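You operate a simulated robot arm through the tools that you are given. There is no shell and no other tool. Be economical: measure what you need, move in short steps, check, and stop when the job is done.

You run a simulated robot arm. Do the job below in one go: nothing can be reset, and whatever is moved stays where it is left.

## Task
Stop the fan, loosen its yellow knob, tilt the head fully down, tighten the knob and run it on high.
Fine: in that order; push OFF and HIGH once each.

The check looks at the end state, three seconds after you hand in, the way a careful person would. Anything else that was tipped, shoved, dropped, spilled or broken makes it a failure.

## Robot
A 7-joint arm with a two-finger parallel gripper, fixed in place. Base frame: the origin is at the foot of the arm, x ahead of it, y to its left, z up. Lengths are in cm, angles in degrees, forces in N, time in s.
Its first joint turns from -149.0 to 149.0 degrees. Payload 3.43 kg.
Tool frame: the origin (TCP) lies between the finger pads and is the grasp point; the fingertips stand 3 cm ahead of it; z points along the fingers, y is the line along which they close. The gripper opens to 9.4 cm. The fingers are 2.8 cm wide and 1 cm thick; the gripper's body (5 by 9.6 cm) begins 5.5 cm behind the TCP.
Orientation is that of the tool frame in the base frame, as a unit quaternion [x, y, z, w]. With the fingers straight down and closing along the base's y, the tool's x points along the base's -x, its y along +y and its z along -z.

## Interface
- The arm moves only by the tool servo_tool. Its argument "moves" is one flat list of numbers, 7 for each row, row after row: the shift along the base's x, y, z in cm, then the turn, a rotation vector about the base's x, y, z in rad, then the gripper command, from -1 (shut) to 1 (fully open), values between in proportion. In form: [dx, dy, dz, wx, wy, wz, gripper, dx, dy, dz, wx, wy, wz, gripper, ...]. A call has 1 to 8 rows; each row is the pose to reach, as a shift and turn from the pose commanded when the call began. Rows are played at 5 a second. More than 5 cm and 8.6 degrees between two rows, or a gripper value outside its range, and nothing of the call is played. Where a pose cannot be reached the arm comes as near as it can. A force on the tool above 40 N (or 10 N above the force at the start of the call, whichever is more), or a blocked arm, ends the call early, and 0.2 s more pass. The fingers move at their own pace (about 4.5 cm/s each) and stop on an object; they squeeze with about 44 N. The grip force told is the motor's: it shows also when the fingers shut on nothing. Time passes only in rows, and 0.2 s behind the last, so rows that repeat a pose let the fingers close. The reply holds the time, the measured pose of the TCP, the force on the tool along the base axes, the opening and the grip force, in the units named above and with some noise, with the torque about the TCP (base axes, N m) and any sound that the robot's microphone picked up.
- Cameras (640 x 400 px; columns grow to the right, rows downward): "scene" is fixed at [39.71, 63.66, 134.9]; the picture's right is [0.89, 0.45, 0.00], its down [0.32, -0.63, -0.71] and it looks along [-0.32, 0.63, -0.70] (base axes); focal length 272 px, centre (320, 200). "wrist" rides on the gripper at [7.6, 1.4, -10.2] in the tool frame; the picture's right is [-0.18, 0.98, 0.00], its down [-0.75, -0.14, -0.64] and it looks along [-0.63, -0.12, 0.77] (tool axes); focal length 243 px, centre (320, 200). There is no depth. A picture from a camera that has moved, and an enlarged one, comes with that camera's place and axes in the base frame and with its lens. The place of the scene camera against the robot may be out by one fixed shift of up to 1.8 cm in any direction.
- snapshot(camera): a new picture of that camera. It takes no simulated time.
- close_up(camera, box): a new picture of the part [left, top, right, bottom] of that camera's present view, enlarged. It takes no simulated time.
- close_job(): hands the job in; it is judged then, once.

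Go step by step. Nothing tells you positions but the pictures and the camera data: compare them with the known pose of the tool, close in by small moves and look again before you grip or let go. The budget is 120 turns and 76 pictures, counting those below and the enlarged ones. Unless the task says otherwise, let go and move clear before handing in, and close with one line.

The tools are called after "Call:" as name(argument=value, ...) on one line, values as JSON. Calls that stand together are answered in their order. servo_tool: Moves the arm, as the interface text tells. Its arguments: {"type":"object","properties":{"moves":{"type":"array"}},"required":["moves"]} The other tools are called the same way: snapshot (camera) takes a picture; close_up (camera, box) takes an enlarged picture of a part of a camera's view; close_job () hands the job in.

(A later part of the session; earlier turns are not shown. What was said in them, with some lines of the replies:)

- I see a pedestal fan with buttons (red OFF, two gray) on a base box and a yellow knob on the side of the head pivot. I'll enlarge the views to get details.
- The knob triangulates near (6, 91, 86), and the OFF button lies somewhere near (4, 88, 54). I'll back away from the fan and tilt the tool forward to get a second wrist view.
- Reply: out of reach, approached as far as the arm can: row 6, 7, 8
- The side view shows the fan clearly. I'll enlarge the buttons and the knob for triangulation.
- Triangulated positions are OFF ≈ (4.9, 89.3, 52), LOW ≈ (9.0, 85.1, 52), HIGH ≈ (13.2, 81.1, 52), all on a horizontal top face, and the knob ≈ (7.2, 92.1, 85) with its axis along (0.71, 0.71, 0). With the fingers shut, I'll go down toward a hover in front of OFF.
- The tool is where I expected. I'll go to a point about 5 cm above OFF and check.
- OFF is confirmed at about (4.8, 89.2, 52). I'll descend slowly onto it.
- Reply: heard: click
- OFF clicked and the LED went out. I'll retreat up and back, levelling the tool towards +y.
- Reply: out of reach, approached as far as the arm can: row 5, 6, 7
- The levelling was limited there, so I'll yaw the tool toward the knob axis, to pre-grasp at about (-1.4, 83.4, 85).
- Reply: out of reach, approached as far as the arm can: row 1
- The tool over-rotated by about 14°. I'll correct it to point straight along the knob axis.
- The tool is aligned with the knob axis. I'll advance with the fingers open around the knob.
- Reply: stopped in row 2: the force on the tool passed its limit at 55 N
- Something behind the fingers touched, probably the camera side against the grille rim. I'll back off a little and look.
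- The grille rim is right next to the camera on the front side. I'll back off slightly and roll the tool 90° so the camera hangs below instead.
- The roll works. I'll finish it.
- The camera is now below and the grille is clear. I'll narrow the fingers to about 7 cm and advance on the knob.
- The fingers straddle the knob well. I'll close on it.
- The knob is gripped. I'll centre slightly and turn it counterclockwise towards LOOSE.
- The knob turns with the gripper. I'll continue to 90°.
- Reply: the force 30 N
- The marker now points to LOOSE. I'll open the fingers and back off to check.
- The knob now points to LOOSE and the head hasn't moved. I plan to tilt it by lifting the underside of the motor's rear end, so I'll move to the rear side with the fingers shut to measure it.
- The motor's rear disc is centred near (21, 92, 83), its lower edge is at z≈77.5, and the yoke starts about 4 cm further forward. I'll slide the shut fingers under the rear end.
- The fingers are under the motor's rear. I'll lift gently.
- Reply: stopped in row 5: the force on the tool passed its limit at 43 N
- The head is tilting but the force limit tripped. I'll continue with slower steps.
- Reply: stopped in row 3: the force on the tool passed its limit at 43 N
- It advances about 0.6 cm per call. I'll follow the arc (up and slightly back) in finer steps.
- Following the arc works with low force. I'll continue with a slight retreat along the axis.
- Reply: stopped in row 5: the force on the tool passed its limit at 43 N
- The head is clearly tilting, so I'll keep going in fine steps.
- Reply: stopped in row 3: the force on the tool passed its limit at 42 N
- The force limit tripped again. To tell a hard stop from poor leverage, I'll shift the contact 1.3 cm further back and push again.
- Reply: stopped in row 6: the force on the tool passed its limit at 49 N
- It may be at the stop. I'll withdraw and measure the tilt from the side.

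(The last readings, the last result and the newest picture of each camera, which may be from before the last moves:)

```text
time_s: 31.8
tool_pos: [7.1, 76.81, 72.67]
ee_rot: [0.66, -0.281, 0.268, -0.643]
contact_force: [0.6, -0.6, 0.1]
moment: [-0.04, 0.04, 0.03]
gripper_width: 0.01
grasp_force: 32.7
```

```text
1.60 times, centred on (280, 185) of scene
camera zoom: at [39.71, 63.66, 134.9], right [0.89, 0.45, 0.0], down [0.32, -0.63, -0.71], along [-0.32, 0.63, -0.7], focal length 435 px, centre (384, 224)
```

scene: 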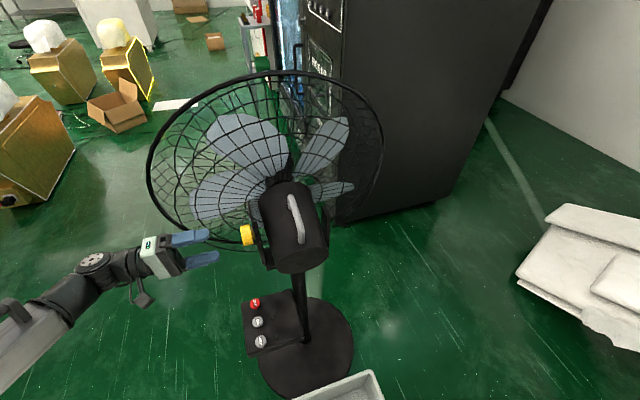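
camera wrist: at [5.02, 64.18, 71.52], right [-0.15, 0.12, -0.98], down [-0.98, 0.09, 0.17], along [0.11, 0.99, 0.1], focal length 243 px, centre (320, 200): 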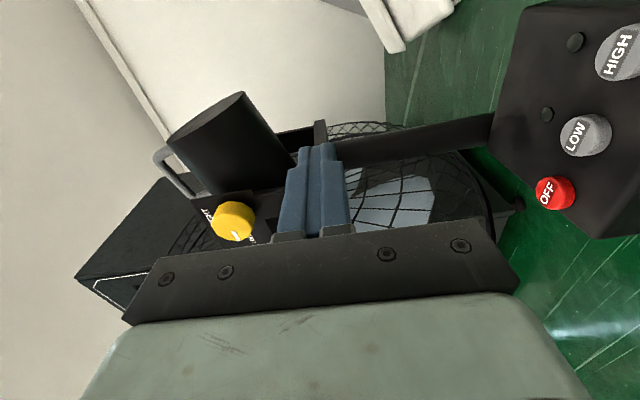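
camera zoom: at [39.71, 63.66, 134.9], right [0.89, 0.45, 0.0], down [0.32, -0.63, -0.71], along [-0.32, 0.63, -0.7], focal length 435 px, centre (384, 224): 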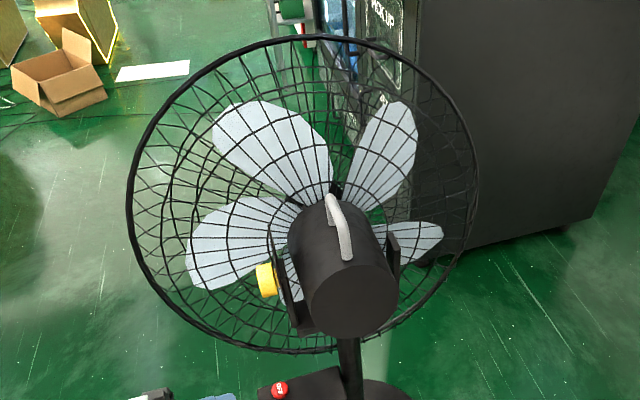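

The head sits about 15° down and didn't move in the last two pushes. I'll take a closer look for a visible stop.

Call:
close_up(camera="wrist", box=[140, 60, 360, 260])

Call:
close_up(camera="scene", box=[230, 160, 350, 280])

```text
2.00 times, centred on (250, 160) of wrist
camera zoom: at [5.02, 64.18, 71.52], right [-0.15, 0.12, -0.98], down [-0.98, 0.09, 0.17], along [0.11, 0.99, 0.1], focal length 485 px, centre (460, 280)
```

zoom: 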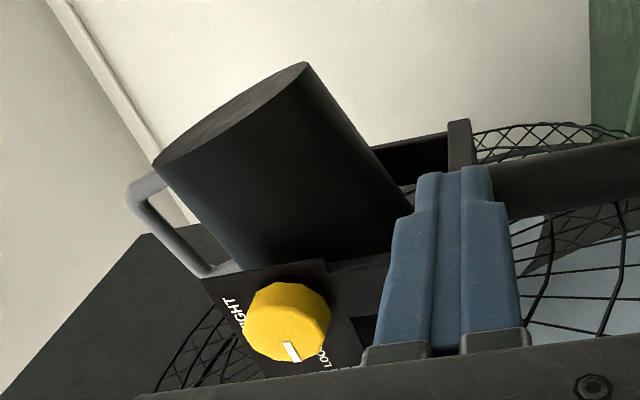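

```text
3.33 times, centred on (290, 220) of scene
camera zoom: at [39.71, 63.66, 134.9], right [0.89, 0.45, 0.0], down [0.32, -0.63, -0.71], along [-0.32, 0.63, -0.7], focal length 906 px, centre (420, 133)
```

zoom: 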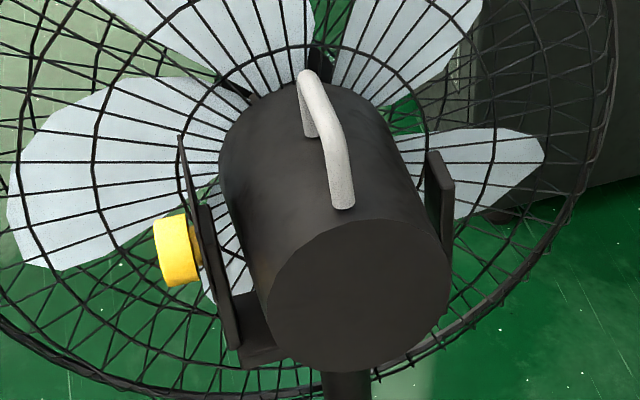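

I see no obvious stop, so I'll repeat the push with better leverage (further back and closer to the centreline), slowly.

Call:
servo_tool(moves=[3, 3, 1, 0, 0, 0, -1, 6, 6, 2, 0, 0, 0, -1, 9, 9, 3.3, 0, 0, 0, -1, 11, 11, 3.3, 0, 0, 0, -1, 12.4, 12.4, 3.3, 0, 0, 0, -1, 12.4, 12.4, 5.3, 0, 0, 0, -1, 12.4, 12.4, 6.0, 0, 0, 0, -1, 12.4, 12.4, 6.0, 0, 0, 0, -1])

Call:
snapshot(camera="wrist")

```text
time_s: 33.6
tool_pos: [19.5, 89.29, 78.86]
ee_rot: [0.661, -0.281, 0.268, -0.642]
contact_force: [-0.7, -0.5, 0.3]
moment: [0.0, -0.02, 0.01]
gripper_width: 0.0
grasp_force: 33.2
```

```text
32 pictures are left
camera wrist: at [17.47, 76.56, 77.68], right [-0.15, 0.12, -0.98], down [-0.98, 0.09, 0.17], along [0.11, 0.99, 0.1], focal length 243 px, centre (320, 200)
```

wrist: 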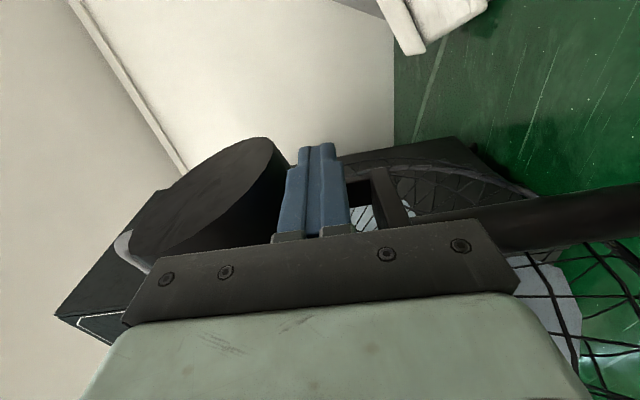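

Now I'll push up slowly along the arc.

Call:
servo_tool(moves=[0, 0, 0.5, 0, 0, 0, -1, 0, 0, 0.8, 0, 0, 0, -1, 0, 0, 1.0, 0, 0, 0, -1, 0.05, -0.05, 1.15, 0, 0, 0, -1, 0.08, -0.08, 1.3, 0, 0, 0, -1, 0.1, -0.1, 1.45, 0, 0, 0, -1, 0.13, -0.13, 1.6, 0, 0, 0, -1, 0.16, -0.16, 1.75, 0, 0, 0, -1])

Call:
snapshot(camera="wrist")

Call:
close_up(camera="scene", box=[120, 60, 440, 310])

```text
time_s: 35.0
tool_pos: [19.42, 88.98, 79.82]
ee_rot: [0.663, -0.281, 0.265, -0.641]
contact_force: [-3.5, -1.3, -8.0]
moment: [-0.27, 0.12, 0.09]
gripper_width: 0.0
grasp_force: 33.2
stopped in row 7: the force on the tool passed its limit at 43 N (the readings are from after the stop); the commanded pose is now the measured one
```

```text
31 pictures are left
camera wrist: at [17.44, 76.29, 78.74], right [-0.16, 0.11, -0.98], down [-0.98, 0.09, 0.17], along [0.11, 0.99, 0.09], focal length 243 px, centre (320, 200)
```

wrist: 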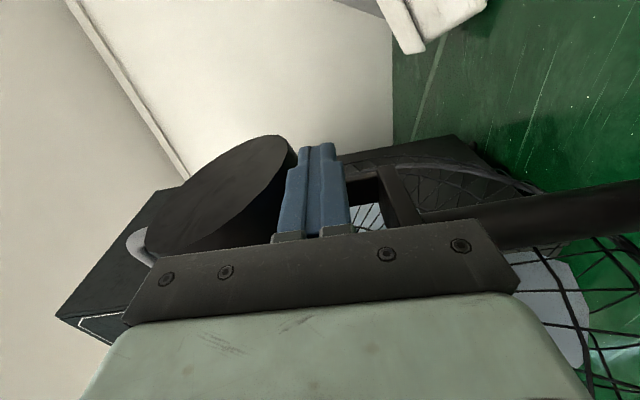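

```text
1.60 times, centred on (280, 185) of scene
camera zoom: at [39.71, 63.66, 134.9], right [0.89, 0.45, 0.0], down [0.32, -0.63, -0.71], along [-0.32, 0.63, -0.7], focal length 435 px, centre (384, 224)
```

zoom: 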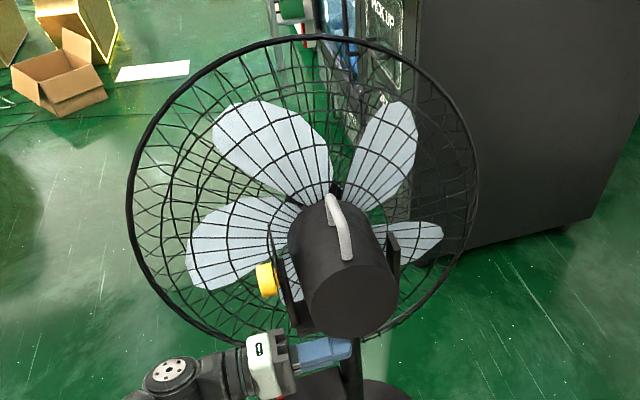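

Nothing moved under a stronger push, so the head is at its lower stop. I'll withdraw and return to the knob.

Call:
servo_tool(moves=[0, 0, -2, 0, 0, 0, -1, -1.5, -1.5, -3, 0.02, -0.033, 0.007, -1, -4.5, -4.5, -3, 0.02, -0.033, 0.007, -1, -7.5, -7.5, -3, 0.02, -0.033, 0.007, -1, -10.5, -10.5, -3, 0.02, -0.033, 0.007, 0, -12.5, -12.5, -2, 0.02, -0.033, 0.007, 0.5, -15.2, -9.8, 1, 0.02, -0.033, 0.007, 0.5, -17.5, -7.5, 4.5, 0.02, -0.033, 0.007, 0.5])

Call:
snapshot(camera="wrist")

```text
time_s: 36.9
tool_pos: [2.24, 81.27, 84.44]
ee_rot: [-0.652, 0.271, -0.273, 0.653]
contact_force: [-0.2, 0.1, 0.4]
moment: [-0.03, 0.04, 0.02]
gripper_width: 7.02
grasp_force: 0.0
```

```text
29 pictures are left
camera wrist: at [0.35, 68.61, 82.95], right [-0.13, 0.13, -0.98], down [-0.99, 0.08, 0.14], along [0.1, 0.99, 0.12], focal length 243 px, centre (320, 200)
```

wrist: 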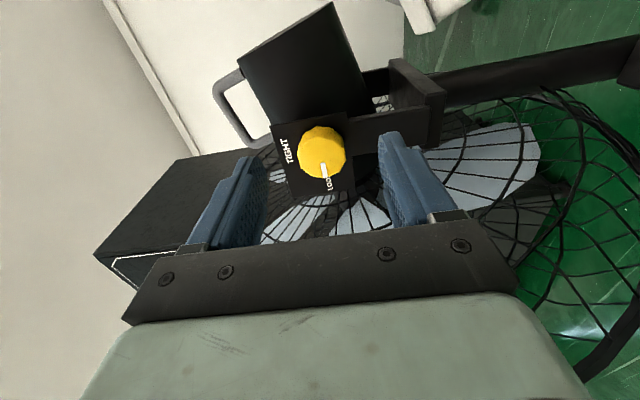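

The knob is in the same place and still at LOOSE. I'll line up and advance onto it.

Call:
servo_tool(moves=[-1.5, 1.5, 0.3, 0, 0, 0, 0.5, -2.75, 2.8, 0.5, 0, 0, 0, 0.5, -0.3, 5.3, 0.5, 0, 0, 0, 0.5, 1.9, 7.5, 0.5, 0, 0, 0, 0.5, 3.0, 8.6, 0.5, 0, 0, 0, 0.5, 3.45, 9.05, 0.5, 0, 0, 0, 0.5, 3.45, 9.05, 0.5, 0, 0, 0, 0.5])

Call:
snapshot(camera="wrist")

```text
time_s: 38.5
tool_pos: [5.52, 90.36, 85.0]
ee_rot: [-0.653, 0.271, -0.271, 0.654]
contact_force: [0.1, 0.2, 0.2]
moment: [0.01, 0.0, -0.01]
gripper_width: 7.05
grasp_force: 0.1
```

```text
28 pictures are left
camera wrist: at [3.59, 77.75, 83.57], right [-0.13, 0.13, -0.98], down [-0.99, 0.08, 0.14], along [0.1, 0.99, 0.12], focal length 243 px, centre (320, 200)
```

wrist: 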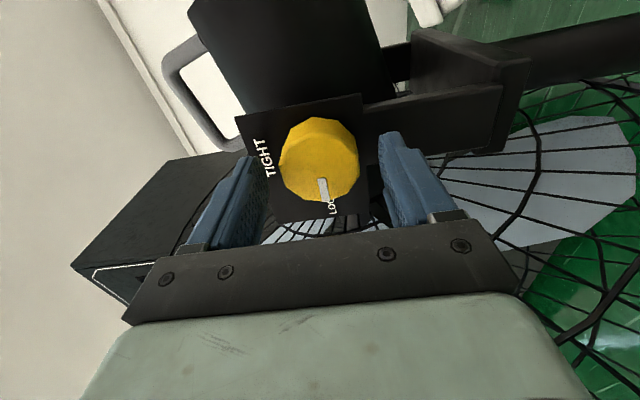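

Aligned. I'll close and start turning clockwise to TIGHT.

Call:
servo_tool(moves=[0, 0, 0, 0, 0, 0, 0, 0, 0, 0, 0, 0, 0, -1, 0, 0, 0, 0, 0, 0, -1, 0, 0, 0, 0, 0, 0, -1, 0, 0, 0, 0.06, 0.06, 0, -1, 0, 0, 0, 0.15, 0.15, 0, -1, 0, 0, 0, 0.24, 0.24, 0, -1, 0, 0, 0, 0.33, 0.33, 0, -1])

Call:
servo_tool(moves=[0, 0, 0, 0.09, 0.09, 0, -1, 0, 0, 0, 0.18, 0.18, 0, -1, 0, 0, 0, 0.27, 0.27, 0, -1, 0, 0, 0, 0.36, 0.36, 0, -1, 0, 0, 0, 0.45, 0.45, 0, -1, 0, 0, 0, 0.54, 0.54, 0, -1, 0, 0, 0, 0.63, 0.63, 0, -1, 0, 0, 0, 0.7, 0.7, 0, -1])

Call:
snapshot(camera="wrist")

```text
time_s: 40.2
tool_pos: [5.35, 90.35, 85.14]
ee_rot: [-0.572, 0.416, -0.113, 0.698]
contact_force: [7.7, -10.3, 1.5]
moment: [0.5, -0.55, 0.7]
gripper_width: 4.67
grasp_force: 45.0
```

```text
time_s: 42.0
tool_pos: [5.33, 90.33, 84.98]
ee_rot: [-0.305, 0.638, 0.233, 0.668]
contact_force: [6.0, -17.7, 20.5]
moment: [0.51, -0.49, -0.11]
gripper_width: 4.67
grasp_force: 45.2
```

```text
27 pictures are left
camera wrist: at [-2.16, 83.52, 77.32], right [-0.7, 0.71, 0.07], down [-0.42, -0.49, 0.76], along [0.58, 0.51, 0.64], focal length 243 px, centre (320, 200)
```

wrist: 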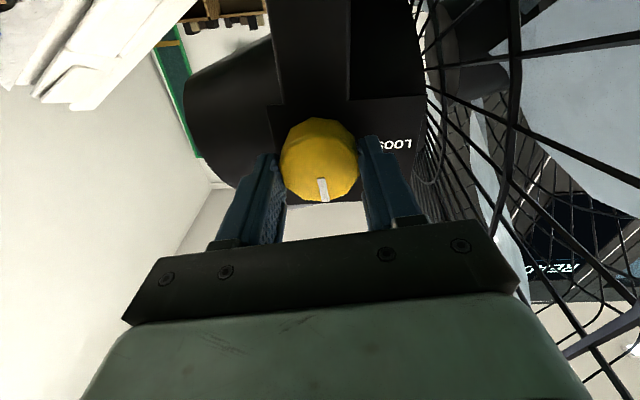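

Almost there. I'll make the last few degrees and ease the side load.

Call:
servo_tool(moves=[0.08, -0.08, 0.12, 0.05, 0.05, 0, -1, 0.08, -0.08, 0.15, 0.1, 0.1, 0, -1, 0.08, -0.08, 0.15, 0.1, 0.1, 0, -1])

Call:
snapshot(camera="wrist")

```text
time_s: 42.9
tool_pos: [5.43, 90.34, 85.01]
ee_rot: [-0.261, 0.659, 0.279, 0.649]
contact_force: [5.6, -16.6, 3.1]
moment: [-0.46, -0.53, -0.5]
gripper_width: 4.68
grasp_force: 45.2
```

```text
26 pictures are left
camera wrist: at [-2.92, 84.24, 77.49], right [-0.69, 0.69, 0.21], down [-0.34, -0.57, 0.75], along [0.64, 0.45, 0.62], focal length 243 px, centre (320, 200)
```

wrist: 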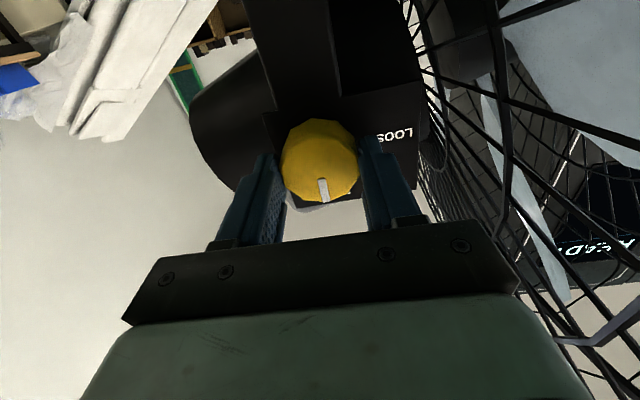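

The torque reversed, so the knob is at its TIGHT stop. I'll release and back away to check.

Call:
servo_tool(moves=[0.05, -0.05, 0, 0, 0, 0, 0.2, 0.05, -0.05, 0, 0, 0, 0, 0.5, -1.3, -1.3, 0, 0, 0, 0, 0.5, -3.5, -3.5, 0, 0, 0, 0, 0.5, -6, -6, 0, 0, 0, 0, 0.5, -7, -7, 0, 0, 0, 0, 0.5, -7, -7, 0, 0, 0, 0, 0])

Call:
snapshot(camera="wrist")

Call:
snapshot(camera="scene")

```text
time_s: 44.5
tool_pos: [-1.56, 83.4, 85.17]
ee_rot: [-0.261, 0.658, 0.277, 0.65]
contact_force: [-0.1, 0.4, 0.1]
moment: [-0.05, -0.01, -0.03]
gripper_width: 4.69
grasp_force: 0.1
```

```text
25 pictures are left
camera wrist: at [-9.89, 77.27, 77.6], right [-0.69, 0.69, 0.21], down [-0.34, -0.57, 0.75], along [0.64, 0.45, 0.63], focal length 243 px, centre (320, 200)
```

wrist: 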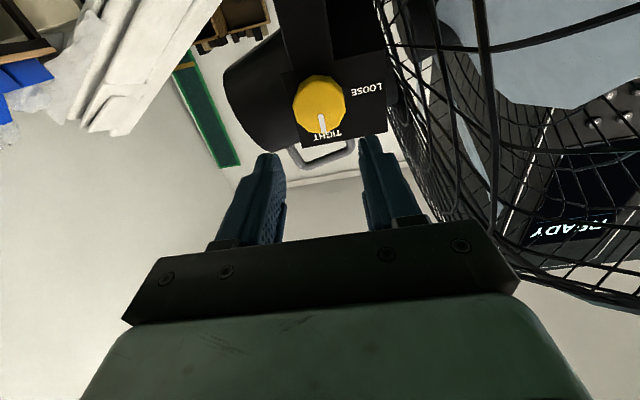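

```text
24 pictures are left
```

scene: 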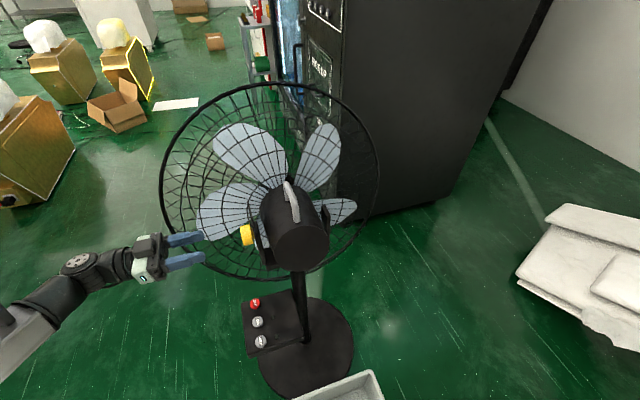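

The knob reads TIGHT and the head stays tilted down. I'll shut the fingers, tilt the tool down 45°, and go towards a hover over HIGH.

Call:
servo_tool(moves=[-0.5, -2.5, -2, -0.0925, 0.0925, 0, -1, -0.5, -5, -5, -0.185, 0.185, 0, -1, 1, -7, -8.5, -0.2775, 0.2775, 0, -1, 3, -8, -12, -0.37, 0.37, 0, -1, 5.5, -8, -15.5, -0.4625, 0.4625, 0, -1, 8, -8, -18.5, -0.555, 0.555, 0, -1, 10.5, -7, -21, -0.555, 0.555, 0, -1, 12.5, -5, -23, -0.555, 0.555, 0, -1])

Call:
snapshot(camera="wrist")

Call:
close_up(camera="scene", box=[200, 250, 360, 350])

```text
time_s: 46.2
tool_pos: [11.08, 78.62, 62.07]
ee_rot: [-0.342, 0.859, 0.15, 0.35]
contact_force: [-0.3, -0.4, 0.3]
moment: [0.01, 0.02, 0.05]
gripper_width: 0.0
grasp_force: 32.7
```

```text
23 pictures are left
camera wrist: at [1.03, 70.79, 63.93], right [-0.59, 0.8, 0.15], down [0.17, -0.06, 0.98], along [0.79, 0.6, -0.1], focal length 243 px, centre (320, 200)
```

wrist: 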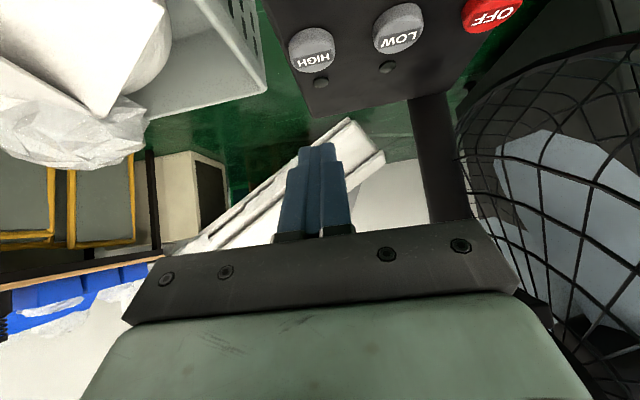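

```text
4.00 times, centred on (280, 300) of scene
camera zoom: at [39.71, 63.66, 134.9], right [0.89, 0.45, 0.0], down [0.32, -0.63, -0.71], along [-0.32, 0.63, -0.7], focal length 1087 px, centre (480, -200)
```

zoom: 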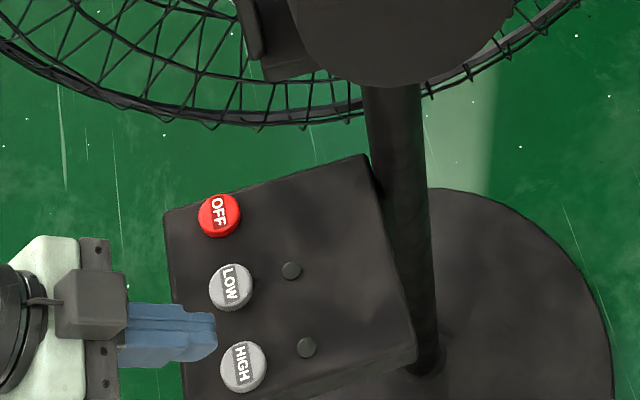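

HIGH is confirmed at about (13, 81, 52). I'll move over it and press slowly.

Call:
servo_tool(moves=[1.3, 1.65, -1, 0, 0, 0, -1, 1.3, 1.65, -4, 0, 0, 0, -1, 1.3, 1.65, -5.5, 0, 0, 0, -1, 1.3, 1.65, -6.3, 0, 0, 0, -1, 1.3, 1.65, -6.7, 0, 0, 0, -1, 1.3, 1.65, -7.0, 0, 0, 0, -1])

Call:
close_up(camera="scene", box=[200, 250, 360, 350])

```text
time_s: 47.6
tool_pos: [12.31, 80.17, 55.1]
ee_rot: [-0.342, 0.858, 0.151, 0.352]
contact_force: [-0.4, 0.6, 9.8]
moment: [0.13, -0.07, 0.0]
gripper_width: 0.0
grasp_force: 33.1
heard: click
```

```text
4.00 times, centred on (280, 300) of scene
camera zoom: at [39.71, 63.66, 134.9], right [0.89, 0.45, 0.0], down [0.32, -0.63, -0.71], along [-0.32, 0.63, -0.7], focal length 1087 px, centre (480, -200)
```

zoom: 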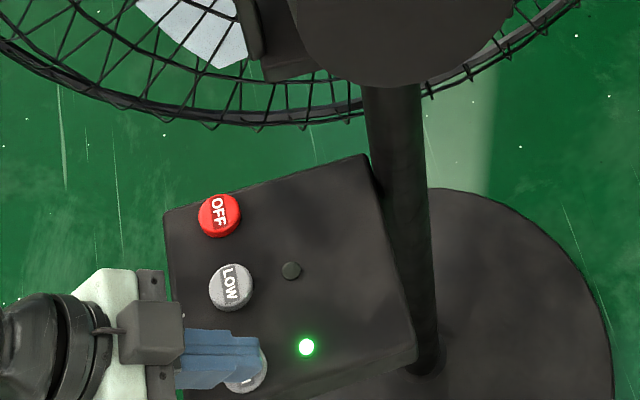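

HIGH clicked, its LED is lit and the blades have moved. I'll lift straight off and move clear.

Call:
servo_tool(moves=[0, 0, 2.5, 0, 0, 0, -1, -0.5, -0.5, 5, 0, 0, 0, -1, -2, -2.5, 8, 0, 0, 0, -1, -4, -4.5, 11, 0, 0, 0, -1, -6, -6.5, 14, 0, 0, 0, -1, -6, -6.5, 14, 0, 0, 0, -1])

Call:
snapshot(camera="scene")

Call:
close_up(camera="scene", box=[200, 250, 360, 350])

```text
time_s: 49.0
tool_pos: [6.21, 73.1, 69.12]
ee_rot: [-0.343, 0.859, 0.151, 0.35]
contact_force: [-0.1, 0.3, -0.2]
moment: [0.01, -0.01, -0.01]
gripper_width: 0.0
grasp_force: 32.9
```

```text
20 pictures are left
```

scene: 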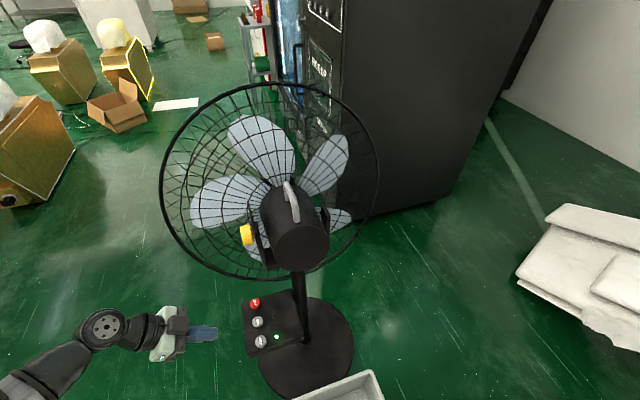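

```text
4.00 times, centred on (280, 300) of scene
camera zoom: at [39.71, 63.66, 134.9], right [0.89, 0.45, 0.0], down [0.32, -0.63, -0.71], along [-0.32, 0.63, -0.7], focal length 1087 px, centre (480, -200)
```

zoom: 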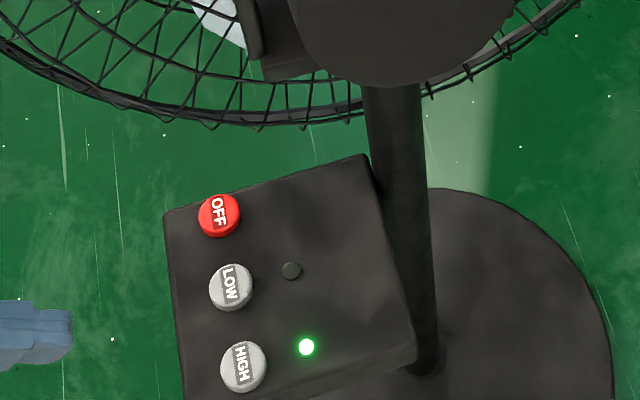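

The HIGH light is on, the blades are turning, the head is down, the knob is tight and the arm is clear. I'm handing in.

Call:
close_job()

```text
The job is handed in.
```

I stopped the fan, loosened the knob, tilted the head down until it would go no further, tightened the knob, and set the fan running on high; OFF and HIGH were each pushed once. While I was lining up on the knob, the gripper bumped something, probably the fan's grille (about 55 N); the pictures showed nothing moved or damaged.
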